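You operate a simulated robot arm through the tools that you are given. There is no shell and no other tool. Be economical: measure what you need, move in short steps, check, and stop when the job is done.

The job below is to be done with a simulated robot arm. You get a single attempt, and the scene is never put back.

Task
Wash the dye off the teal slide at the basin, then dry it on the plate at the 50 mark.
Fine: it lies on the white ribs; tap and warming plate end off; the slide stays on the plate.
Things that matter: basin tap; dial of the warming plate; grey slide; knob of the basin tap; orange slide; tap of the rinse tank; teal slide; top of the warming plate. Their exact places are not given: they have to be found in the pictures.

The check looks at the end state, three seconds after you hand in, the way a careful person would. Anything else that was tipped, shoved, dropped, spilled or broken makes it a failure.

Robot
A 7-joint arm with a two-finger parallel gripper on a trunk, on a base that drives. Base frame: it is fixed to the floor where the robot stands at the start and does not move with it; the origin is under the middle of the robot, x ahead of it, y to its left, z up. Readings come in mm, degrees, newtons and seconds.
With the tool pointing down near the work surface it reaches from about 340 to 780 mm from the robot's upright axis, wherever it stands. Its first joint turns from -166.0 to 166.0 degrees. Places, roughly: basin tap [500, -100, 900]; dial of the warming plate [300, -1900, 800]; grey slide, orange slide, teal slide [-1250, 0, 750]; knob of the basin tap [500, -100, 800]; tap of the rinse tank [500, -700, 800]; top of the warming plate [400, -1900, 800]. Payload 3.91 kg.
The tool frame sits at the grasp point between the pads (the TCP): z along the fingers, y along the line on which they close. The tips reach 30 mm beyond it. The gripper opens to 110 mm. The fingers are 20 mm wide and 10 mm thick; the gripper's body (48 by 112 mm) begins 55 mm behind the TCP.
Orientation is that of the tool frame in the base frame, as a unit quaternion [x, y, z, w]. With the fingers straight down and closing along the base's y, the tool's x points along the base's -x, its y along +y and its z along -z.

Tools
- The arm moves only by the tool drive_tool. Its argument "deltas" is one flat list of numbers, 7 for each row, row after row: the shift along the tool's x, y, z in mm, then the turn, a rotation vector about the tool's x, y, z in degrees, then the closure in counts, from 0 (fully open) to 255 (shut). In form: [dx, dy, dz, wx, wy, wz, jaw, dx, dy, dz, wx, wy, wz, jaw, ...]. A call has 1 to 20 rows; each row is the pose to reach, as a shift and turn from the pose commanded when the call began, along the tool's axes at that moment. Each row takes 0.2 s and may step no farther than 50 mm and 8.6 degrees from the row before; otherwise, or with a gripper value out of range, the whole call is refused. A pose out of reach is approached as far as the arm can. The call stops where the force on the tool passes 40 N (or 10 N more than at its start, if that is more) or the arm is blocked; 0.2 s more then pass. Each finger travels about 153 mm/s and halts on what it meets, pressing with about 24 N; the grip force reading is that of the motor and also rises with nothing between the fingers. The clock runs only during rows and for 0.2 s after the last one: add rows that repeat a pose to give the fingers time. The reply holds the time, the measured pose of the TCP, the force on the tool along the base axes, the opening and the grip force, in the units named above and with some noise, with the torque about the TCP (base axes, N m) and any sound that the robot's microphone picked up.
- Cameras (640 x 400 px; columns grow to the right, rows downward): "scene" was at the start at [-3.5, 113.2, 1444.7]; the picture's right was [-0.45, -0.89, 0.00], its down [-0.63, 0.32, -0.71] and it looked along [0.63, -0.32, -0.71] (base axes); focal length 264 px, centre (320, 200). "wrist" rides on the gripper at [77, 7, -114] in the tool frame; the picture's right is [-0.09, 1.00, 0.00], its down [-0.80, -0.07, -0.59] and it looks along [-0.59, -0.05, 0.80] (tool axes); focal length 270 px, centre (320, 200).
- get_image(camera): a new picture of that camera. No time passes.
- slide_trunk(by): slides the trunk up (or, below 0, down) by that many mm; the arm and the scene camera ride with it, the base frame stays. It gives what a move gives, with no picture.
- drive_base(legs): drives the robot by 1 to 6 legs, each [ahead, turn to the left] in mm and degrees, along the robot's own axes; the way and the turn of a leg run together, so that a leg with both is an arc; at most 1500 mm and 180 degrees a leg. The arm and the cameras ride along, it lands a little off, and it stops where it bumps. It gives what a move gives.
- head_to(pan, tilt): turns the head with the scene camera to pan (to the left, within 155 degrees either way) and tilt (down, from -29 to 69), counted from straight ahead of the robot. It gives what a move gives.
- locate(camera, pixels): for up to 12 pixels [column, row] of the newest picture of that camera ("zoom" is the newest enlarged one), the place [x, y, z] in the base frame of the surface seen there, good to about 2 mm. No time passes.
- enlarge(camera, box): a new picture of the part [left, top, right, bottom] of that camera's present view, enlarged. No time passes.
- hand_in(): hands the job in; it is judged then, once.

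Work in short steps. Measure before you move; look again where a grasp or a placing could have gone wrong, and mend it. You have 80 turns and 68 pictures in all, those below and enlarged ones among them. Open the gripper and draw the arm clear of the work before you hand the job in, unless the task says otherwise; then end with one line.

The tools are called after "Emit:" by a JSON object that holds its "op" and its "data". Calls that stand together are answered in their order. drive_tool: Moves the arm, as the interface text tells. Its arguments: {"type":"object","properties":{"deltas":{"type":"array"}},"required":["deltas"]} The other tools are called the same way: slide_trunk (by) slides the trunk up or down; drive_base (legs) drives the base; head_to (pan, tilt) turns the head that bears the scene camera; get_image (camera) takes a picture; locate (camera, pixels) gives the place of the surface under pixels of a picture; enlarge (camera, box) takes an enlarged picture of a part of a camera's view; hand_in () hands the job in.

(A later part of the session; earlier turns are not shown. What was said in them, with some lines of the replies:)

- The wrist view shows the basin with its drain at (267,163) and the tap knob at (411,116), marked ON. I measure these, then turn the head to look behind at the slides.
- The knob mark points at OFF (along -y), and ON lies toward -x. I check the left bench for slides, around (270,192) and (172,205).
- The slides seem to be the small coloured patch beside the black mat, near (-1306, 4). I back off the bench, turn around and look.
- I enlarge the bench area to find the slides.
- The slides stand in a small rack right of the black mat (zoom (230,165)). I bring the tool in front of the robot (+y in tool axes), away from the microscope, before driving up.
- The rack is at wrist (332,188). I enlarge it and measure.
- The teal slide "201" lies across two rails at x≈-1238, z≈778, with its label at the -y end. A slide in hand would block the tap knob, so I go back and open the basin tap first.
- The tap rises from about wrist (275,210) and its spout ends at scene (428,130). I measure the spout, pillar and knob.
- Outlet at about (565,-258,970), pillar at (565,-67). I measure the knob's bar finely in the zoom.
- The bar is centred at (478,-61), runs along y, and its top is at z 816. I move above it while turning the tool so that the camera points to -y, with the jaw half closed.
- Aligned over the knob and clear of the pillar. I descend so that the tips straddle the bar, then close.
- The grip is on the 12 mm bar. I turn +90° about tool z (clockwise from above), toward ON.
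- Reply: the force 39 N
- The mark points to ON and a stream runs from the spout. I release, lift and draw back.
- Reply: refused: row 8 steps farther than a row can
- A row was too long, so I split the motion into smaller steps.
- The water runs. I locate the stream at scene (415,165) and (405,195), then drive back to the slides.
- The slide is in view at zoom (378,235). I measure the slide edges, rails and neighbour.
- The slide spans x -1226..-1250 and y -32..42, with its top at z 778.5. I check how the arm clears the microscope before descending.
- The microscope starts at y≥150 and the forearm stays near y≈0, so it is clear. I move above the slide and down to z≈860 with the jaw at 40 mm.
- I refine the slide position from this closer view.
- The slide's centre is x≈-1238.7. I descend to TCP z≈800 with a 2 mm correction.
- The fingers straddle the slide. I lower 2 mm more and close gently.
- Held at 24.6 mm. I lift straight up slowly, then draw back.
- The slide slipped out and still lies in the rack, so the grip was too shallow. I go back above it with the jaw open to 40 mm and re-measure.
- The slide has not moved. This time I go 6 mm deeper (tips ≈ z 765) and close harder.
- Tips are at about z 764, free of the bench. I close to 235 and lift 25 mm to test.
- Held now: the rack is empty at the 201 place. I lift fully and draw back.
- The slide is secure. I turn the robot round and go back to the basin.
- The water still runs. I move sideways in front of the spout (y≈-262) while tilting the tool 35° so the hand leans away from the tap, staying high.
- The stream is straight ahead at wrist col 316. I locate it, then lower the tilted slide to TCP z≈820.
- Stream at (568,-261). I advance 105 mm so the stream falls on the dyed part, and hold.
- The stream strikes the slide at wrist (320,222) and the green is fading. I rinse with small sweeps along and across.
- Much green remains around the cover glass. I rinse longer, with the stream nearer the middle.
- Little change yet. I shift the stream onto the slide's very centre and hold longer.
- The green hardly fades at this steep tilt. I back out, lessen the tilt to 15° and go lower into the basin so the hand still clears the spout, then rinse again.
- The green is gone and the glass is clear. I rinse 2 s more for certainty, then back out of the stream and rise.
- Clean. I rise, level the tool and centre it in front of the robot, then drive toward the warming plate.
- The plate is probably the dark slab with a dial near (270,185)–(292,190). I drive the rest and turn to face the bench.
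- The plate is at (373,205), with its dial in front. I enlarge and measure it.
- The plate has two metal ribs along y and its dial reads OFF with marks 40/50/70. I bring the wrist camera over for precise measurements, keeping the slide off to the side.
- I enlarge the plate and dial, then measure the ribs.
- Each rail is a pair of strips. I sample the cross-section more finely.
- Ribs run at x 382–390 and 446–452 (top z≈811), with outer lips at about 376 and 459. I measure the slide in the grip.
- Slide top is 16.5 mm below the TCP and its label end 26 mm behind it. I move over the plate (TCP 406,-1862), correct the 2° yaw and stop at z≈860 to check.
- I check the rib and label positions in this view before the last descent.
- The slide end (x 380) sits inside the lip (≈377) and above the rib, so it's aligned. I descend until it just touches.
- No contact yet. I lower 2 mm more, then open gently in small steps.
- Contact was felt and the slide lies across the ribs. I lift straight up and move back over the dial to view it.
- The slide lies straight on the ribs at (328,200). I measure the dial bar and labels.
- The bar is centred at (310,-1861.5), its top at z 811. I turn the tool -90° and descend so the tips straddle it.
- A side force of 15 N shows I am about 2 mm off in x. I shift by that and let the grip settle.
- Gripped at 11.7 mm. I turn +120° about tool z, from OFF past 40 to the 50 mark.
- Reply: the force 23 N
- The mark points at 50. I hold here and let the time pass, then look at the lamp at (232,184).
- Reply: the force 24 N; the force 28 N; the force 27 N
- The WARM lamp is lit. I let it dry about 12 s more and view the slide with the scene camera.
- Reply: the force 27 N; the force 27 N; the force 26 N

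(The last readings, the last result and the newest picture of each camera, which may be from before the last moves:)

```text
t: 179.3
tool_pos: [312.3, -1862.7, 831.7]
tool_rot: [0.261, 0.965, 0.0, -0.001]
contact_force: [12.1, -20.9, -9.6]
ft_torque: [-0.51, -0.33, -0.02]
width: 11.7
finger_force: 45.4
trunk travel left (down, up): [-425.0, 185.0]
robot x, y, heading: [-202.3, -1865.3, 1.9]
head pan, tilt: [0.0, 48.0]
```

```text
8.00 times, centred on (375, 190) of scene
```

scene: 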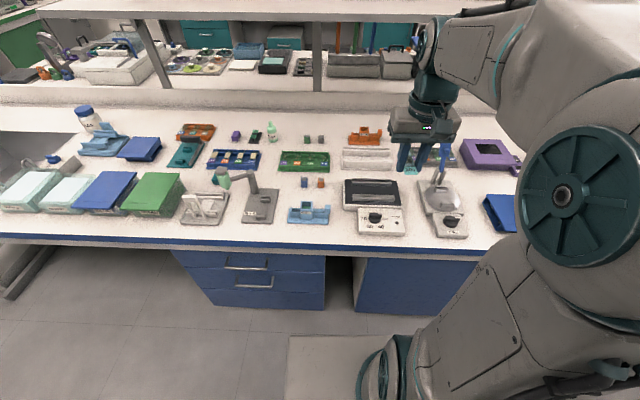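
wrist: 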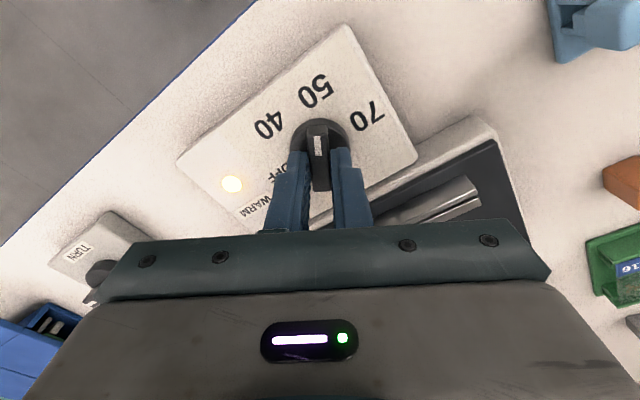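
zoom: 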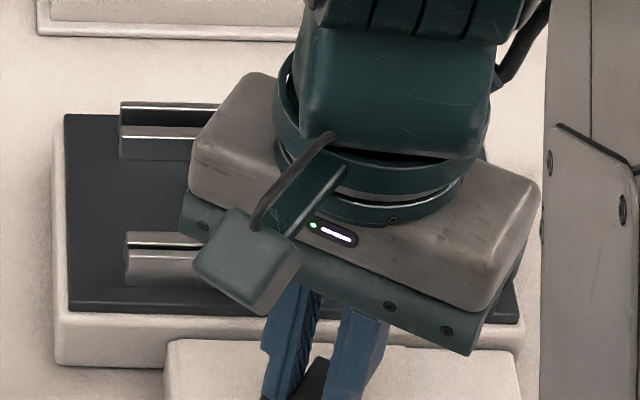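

The hand hides the slide. I give it another 8 s at 50, then turn the dial back -120° to OFF.

Emit:
{"op": "drive_tool", "data": {"deltas": [0, 0, 0, 0, 0, 0, 240, 0, 0, 0, 0, 0, 0, 240, 0, 0, 0, 0, 0, 0, 240, 0, 0, 0, 0, 0, 0, 240, 0, 0, 0, 0, 0, 0, 240, 0, 0, 0, 0, 0, 0, 240, 0, 0, 0, 0, 0, 0, 240, 0, 0, 0, 0, 0, 0, 240, 0, 0, 0, 0, 0, 0, 240, 0, 0, 0, 0, 0, 0, 240, 0, 0, 0, 0, 0, 0, 240, 0, 0, 0, 0, 0, 0, 240, 0, 0, 0, 0, 0, 0, 240, 0, 0, 0, 0, 0, 0, 240, 0, 0, 0, 0, 0, 0, 240, 0, 0, 0, 0, 0, 0, 240, 0, 0, 0, 0, 0, 0, 240, 0, 0, 0, 0, 0, 0, 240, 0, 0, 0, 0, 0, 0, 240, 0, 0, 0, 0, 0, 0, 240]}}

Emit:
{"op": "drive_tool", "data": {"deltas": [0, 0, 0, 0, 0, 0, 240, 0, 0, 0, 0, 0, 0, 240, 0, 0, 0, 0, 0, 0, 240, 0, 0, 0, 0, 0, 0, 240, 0, 0, 0, 0, 0, 0, 240, 0, 0, 0, 0, 0, 0, 240, 0, 0, 0, 0, 0, 0, 240, 0, 0, 0, 0, 0, 0, 240, 0, 0, 0, 0, 0, 0, 240, 0, 0, 0, 0, 0, 0, 240, 0, 0, 0, 0, 0, 0, 240, 0, 0, 0, 0, 0, 0, 240, 0, 0, 0, 0, 0, 0, 240, 0, 0, 0, 0, 0, 0, 240, 0, 0, 0, 0, 0, 0, 240, 0, 0, 0, 0, 0, 0, 240, 0, 0, 0, 0, 0, 0, 240, 0, 0, 0, 0, 0, 0, 240, 0, 0, 0, 0, 0, 0, 240, 0, 0, 0, 0, 0, 0, 240]}}

Emit:
{"op": "drive_tool", "data": {"deltas": [0, 0, 0, 0, 0, -8, 240, 0, 0, 0, 0, 0, -16, 240, 0, 0, 0, 0, 0, -24, 240, 0, 0, 0, 0, 0, -32, 240, 0, 0, 0, 0, 0, -40, 240, 0, 0, 0, 0, 0, -48, 240, 0, 0, 0, 0, 0, -56, 240, 0, 0, 0, 0, 0, -64, 240, 0, 0, 0, 0, 0, -72, 240, 0, 0, 0, 0, 0, -80, 240, 0, 0, 0, 0, 0, -88, 240, 0, 0, 0, 0, 0, -96, 240, 0, 0, 0, 0, 0, -104, 240, 0, 0, 0, 0, 0, -112, 240, 0, 0, 0, 0, 0, -120, 240, 0, 0, 0, 0, 0, -121, 240]}}

```text
t: 183.5
tool_pos: [312.3, -1862.2, 830.3]
tool_rot: [0.26, 0.966, 0.0, 0.0]
contact_force: [12.5, -19.6, -9.3]
ft_torque: [-0.5, -0.28, 0.01]
width: 11.5
finger_force: 44.6
trunk travel left (down, up): [-425.0, 185.0]
robot x, y, heading: [-204.5, -1865.7, 2.3]
head pan, tilt: [0.0, 48.0]
```

```text
t: 187.7
tool_pos: [311.0, -1862.9, 831.0]
tool_rot: [0.259, 0.966, 0.0, -0.001]
contact_force: [12.5, -19.2, -8.9]
ft_torque: [-0.5, -0.32, 0.05]
width: 11.9
finger_force: 44.9
trunk travel left (down, up): [-425.0, 185.0]
robot x, y, heading: [-201.8, -1864.1, 2.5]
head pan, tilt: [0.0, 48.0]
```

```text
t: 191.1
tool_pos: [311.2, -1861.7, 832.6]
tool_rot: [0.712, -0.702, -0.001, 0.001]
contact_force: [3.8, 10.1, -14.7]
ft_torque: [0.38, -0.25, -0.89]
width: 11.6
finger_force: 44.6
trunk travel left (down, up): [-425.0, 185.0]
robot x, y, heading: [-201.9, -1866.7, 2.3]
head pan, tilt: [0.0, 48.0]
```

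The dial is back against its OFF stop. I release, lift, and turn the tool back to look at the dial and slide.

Emit:
{"op": "drive_tool", "data": {"deltas": [0, 0, 0, 0, 0, 0, 116, 0, 0, 0, 0, 0, 0, 116, 0, 0, -45, 0, 0, 0, 116, 0, 0, -90, 0, 0, 0, 116, 0, 0, -118, 0, 0, 0, 116, 0, 0, -118, 0, 0, 8, 116, 0, 0, -118, 0, 0, 16, 116, 0, 0, -118, 0, 0, 24, 116, 0, 0, -118, 0, 0, 32, 116, 0, 0, -118, 0, 0, 40, 116, 0, 0, -118, 0, 0, 48, 116, 0, 0, -118, 0, 0, 56, 116, 0, 0, -118, 0, 0, 64, 116, 0, 0, -118, 0, 0, 72, 116, 0, 0, -118, 0, 0, 80, 116, 0, 0, -118, 0, 0, 88, 116, 0, 0, -118, 0, 0, 91, 116]}}

Emit:
{"op": "enlarge", "data": {"camera": "wrist", "box": [220, 40, 420, 240]}}

```text
t: 194.7
tool_pos: [311.0, -1862.8, 949.9]
tool_rot: [0.001, 1.0, 0.0, 0.0]
contact_force: [-0.5, 0.4, -0.7]
ft_torque: [-0.03, -0.03, -0.02]
width: 59.9
finger_force: 0.1
trunk travel left (down, up): [-425.0, 185.0]
robot x, y, heading: [-198.9, -1867.7, 2.2]
head pan, tilt: [0.0, 48.0]
```

```text
2.00 times, centred on (320, 140) of wrist
```

zoom: 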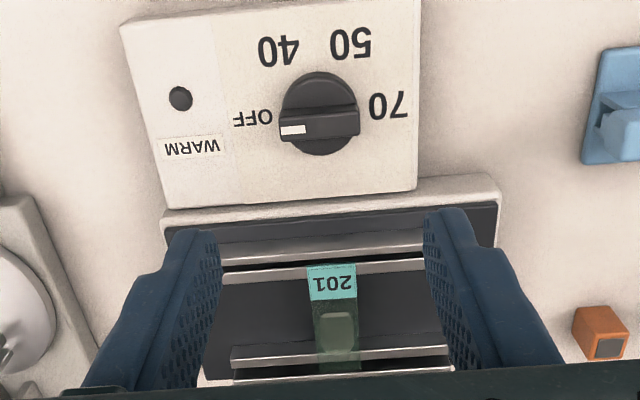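

Dial at OFF, lamp out, and the slide looks dry, clear and straight on the ribs. I raise and retract the arm, then drive back to close the tap.

Emit:
{"op": "drive_tool", "data": {"deltas": [0, 0, -45, 0, 0, 0, 116, 0, 0, -90, 0, 0, 0, 116, 0, 0, -135, 0, 0, 0, 116, 0, 0, -155, 0, 0, 0, 116, 45, 0, -155, 0, 0, 0, 116, 90, 0, -155, 0, 0, 0, 116, 110, 0, -155, 0, 0, 0, 116]}}

Emit:
{"op": "drive_base", "data": {"legs": [[-140, 0], [0, 87.8], [1000, 0], [870, 0], [0, -90]]}}

```text
t: 196.3
tool_pos: [199.0, -1863.0, 1103.2]
tool_rot: [0.001, 1.0, 0.0, 0.001]
contact_force: [-0.6, 1.5, -0.4]
ft_torque: [-0.02, 0.06, 0.04]
width: 59.9
finger_force: 0.1
trunk travel left (down, up): [-425.0, 185.0]
robot x, y, heading: [-200.9, -1867.3, 2.5]
head pan, tilt: [0.0, 48.0]
```

```text
t: 214.1
tool_pos: [72.8, -31.8, 1103.5]
tool_rot: [0.029, 1.0, 0.0, 0.0]
contact_force: [-0.2, -0.3, 0.1]
ft_torque: [0.02, -0.05, -0.02]
width: 59.8
finger_force: 0.1
trunk travel left (down, up): [-425.0, 185.0]
robot x, y, heading: [-329.0, -9.0, -1.0]
head pan, tilt: [0.0, 48.0]
```

Back near the basin line. I drive forward 300 mm and view the tap with the wrist camera.

Emit:
{"op": "drive_base", "data": {"legs": [[300, 0]]}}

Emit:
{"op": "get_image", "data": {"camera": "wrist"}}

```text
t: 216.1
tool_pos: [366.2, -43.5, 1102.3]
tool_rot: [0.035, 0.999, 0.0, 0.0]
contact_force: [0.6, 0.6, -0.9]
ft_torque: [0.01, -0.01, -0.05]
width: 60.0
finger_force: 0.0
trunk travel left (down, up): [-425.0, 185.0]
robot x, y, heading: [-27.8, -14.2, -1.8]
head pan, tilt: [0.0, 48.0]
```

```text
5 pictures are left
```

wrist: 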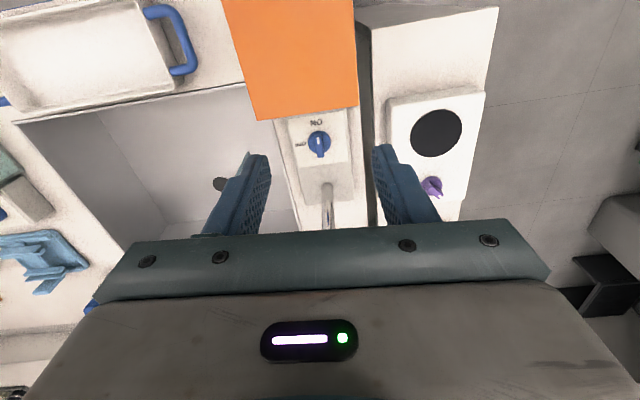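

The knob still points at ON (319,143). I measure it.

Emit:
{"op": "locate", "data": {"camera": "wrist", "pixels": [[319, 134], [319, 140], [320, 146], [321, 152], [314, 143], [324, 143], [316, 150], [325, 150], [328, 195]]}}

```text
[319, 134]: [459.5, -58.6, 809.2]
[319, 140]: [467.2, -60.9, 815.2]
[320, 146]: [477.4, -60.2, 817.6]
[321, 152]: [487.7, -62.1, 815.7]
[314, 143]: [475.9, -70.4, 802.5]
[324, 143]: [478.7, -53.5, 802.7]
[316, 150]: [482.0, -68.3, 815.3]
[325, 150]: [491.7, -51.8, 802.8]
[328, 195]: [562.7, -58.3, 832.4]
```

Centre at (478,-61). I move above with yaw correction, descend to TCP z 833 and close.

Emit:
{"op": "drive_tool", "data": {"deltas": [-38, -3, 30, 0, 0, -2, 116, -76, -6, 60, 0, 0, -4, 116, -113, -9.6, 90, 0, 0, -4, 116, -113, -9.6, 130, 0, 0, -4, 116, -113, -9.6, 170, 0, 0, -4, 116, -113, -9.6, 210, 0, 0, -4, 116, -113, -9.6, 245, 0, 0, -4, 116, -113, -9.6, 268, 0, 0, -4, 116, -113, -9.6, 268, 0, 0, -4, 116]}}

Emit:
{"op": "drive_tool", "data": {"deltas": [0, 0, 0, 0, 0, 0, 200, 0, 0, 0, 0, 0, 0, 235, 0, 0, 0, 0, 0, 0, 240, 0, 0, 0, 0, 0, 0, 240]}}

```text
t: 218.1
tool_pos: [477.3, -61.9, 835.6]
tool_rot: [-0.001, 1.0, 0.0, 0.0]
contact_force: [0.3, -0.2, -0.6]
ft_torque: [-0.03, -0.03, -0.01]
width: 59.9
finger_force: 0.0
trunk travel left (down, up): [-425.0, 185.0]
robot x, y, heading: [-32.8, -15.5, -1.8]
head pan, tilt: [0.0, 48.0]
```

```text
t: 219.1
tool_pos: [476.7, -62.8, 835.4]
tool_rot: [0.0, 1.0, 0.001, 0.0]
contact_force: [0.5, -1.6, -3.1]
ft_torque: [-0.06, -0.3, 0.0]
width: 11.6
finger_force: 45.3
trunk travel left (down, up): [-425.0, 185.0]
robot x, y, heading: [-28.8, -13.6, -1.4]
head pan, tilt: [0.0, 48.0]
```

Gripped. I turn -90° about tool z, back to OFF.

Emit:
{"op": "drive_tool", "data": {"deltas": [0, 0, 0, 0, 0, -8, 240, 0, 0, 0, 0, 0, -16, 240, 0, 0, 0, 0, 0, -24, 240, 0, 0, 0, 0, 0, -32, 240, 0, 0, 0, 0, 0, -40, 240, 0, 0, 0, 0, 0, -48, 240, 0, 0, 0, 0, 0, -56, 240, 0, 0, 0, 0, 0, -64, 240, 0, 0, 0, 0, 0, -72, 240, 0, 0, 0, 0, 0, -80, 240, 0, 0, 0, 0, 0, -88, 240, 0, 0, 0, 0, 0, -91, 240, 0, 0, 0, 0, 0, -91, 240]}}

Emit:
{"op": "get_image", "data": {"camera": "wrist"}}

```text
t: 221.9
tool_pos: [478.8, -64.1, 835.0]
tool_rot: [0.713, -0.701, 0.0, 0.0]
contact_force: [10.0, -28.7, 3.9]
ft_torque: [-1.04, 0.05, -0.83]
width: 11.7
finger_force: 45.0
trunk travel left (down, up): [-425.0, 185.0]
robot x, y, heading: [-32.5, -15.5, -1.8]
head pan, tilt: [0.0, 48.0]
```

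```text
4 pictures are left
```

wrist: 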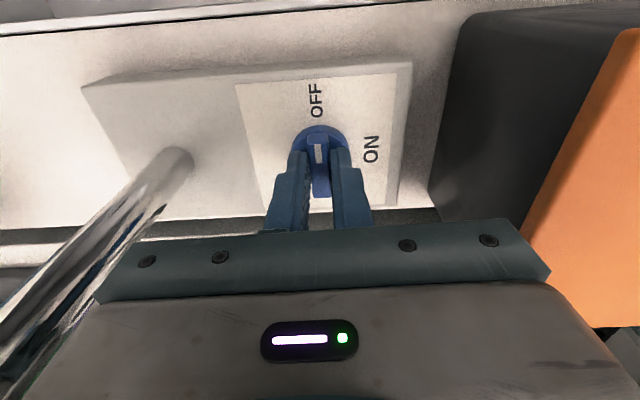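

The mark points at OFF. I release, lift and retract, then check the spout with the scene camera.

Emit:
{"op": "drive_tool", "data": {"deltas": [0, 0, 0, 0, 0, 0, 116, 0, 0, 0, 0, 0, 0, 116, 0, 0, -45, 0, 0, 0, 116, 0, 0, -90, 0, 0, 0, 116, 0, 0, -135, 0, 0, 0, 116, 0, 0, -180, 0, 0, 0, 116, 0, 0, -225, 0, 0, 0, 116, 0, 0, -268, 0, 0, 0, 116, 0, 45, -268, 0, 0, 0, 60, 0, 90, -268, 0, 0, 0, 0, 0, 120, -268, 0, 0, 0, 0, 0, 120, -268, 0, 0, 0, 0]}}

Emit:
{"op": "get_image", "data": {"camera": "scene"}}

Emit:
{"op": "enlarge", "data": {"camera": "wrist", "box": [180, 0, 460, 200]}}

```text
t: 224.5
tool_pos: [358.5, -62.7, 1100.1]
tool_rot: [0.714, -0.7, 0.0, 0.0]
contact_force: [0.6, -0.7, -0.5]
ft_torque: [0.0, -0.02, 0.03]
width: 110.3
finger_force: 0.1
trunk travel left (down, up): [-425.0, 185.0]
robot x, y, heading: [-32.9, -11.9, -1.6]
head pan, tilt: [0.0, 48.0]
```

```text
3 pictures are left
```

scene: 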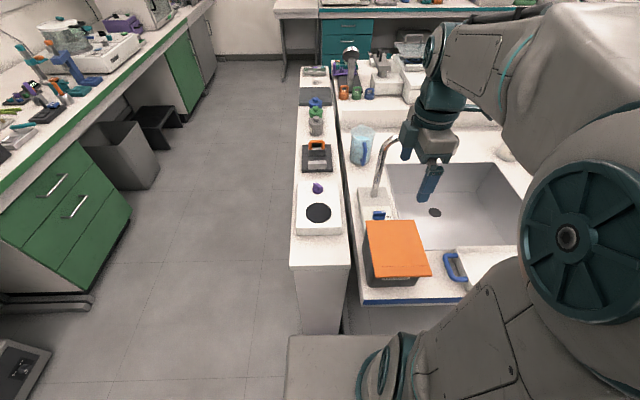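

```text
2.00 times, centred on (320, 100) of wrist
```

zoom: 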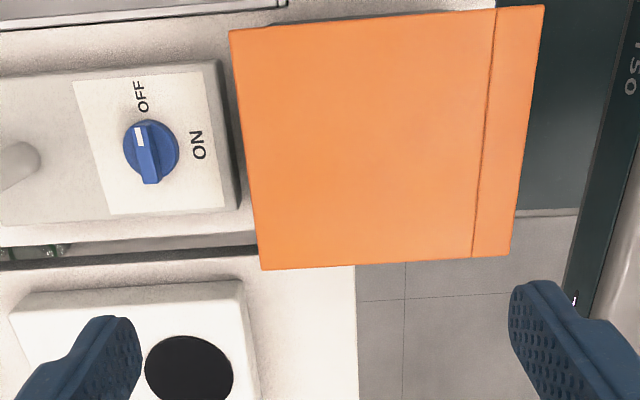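

The knob is at OFF and no stream falls in the basin. The gripper is open and clear, the plate is off, and the slide lies on its ribs, so I hand in.

Emit:
{"op": "hand_in", "data": {}}

```text
The job is handed in.
```

I washed the teal slide (201) clean at the basin and dried it on the warming plate at the 50 mark. It lies on the plate's ribs, with the dial and the tap both off; I judged it dry by eye after about 33 s at 50.
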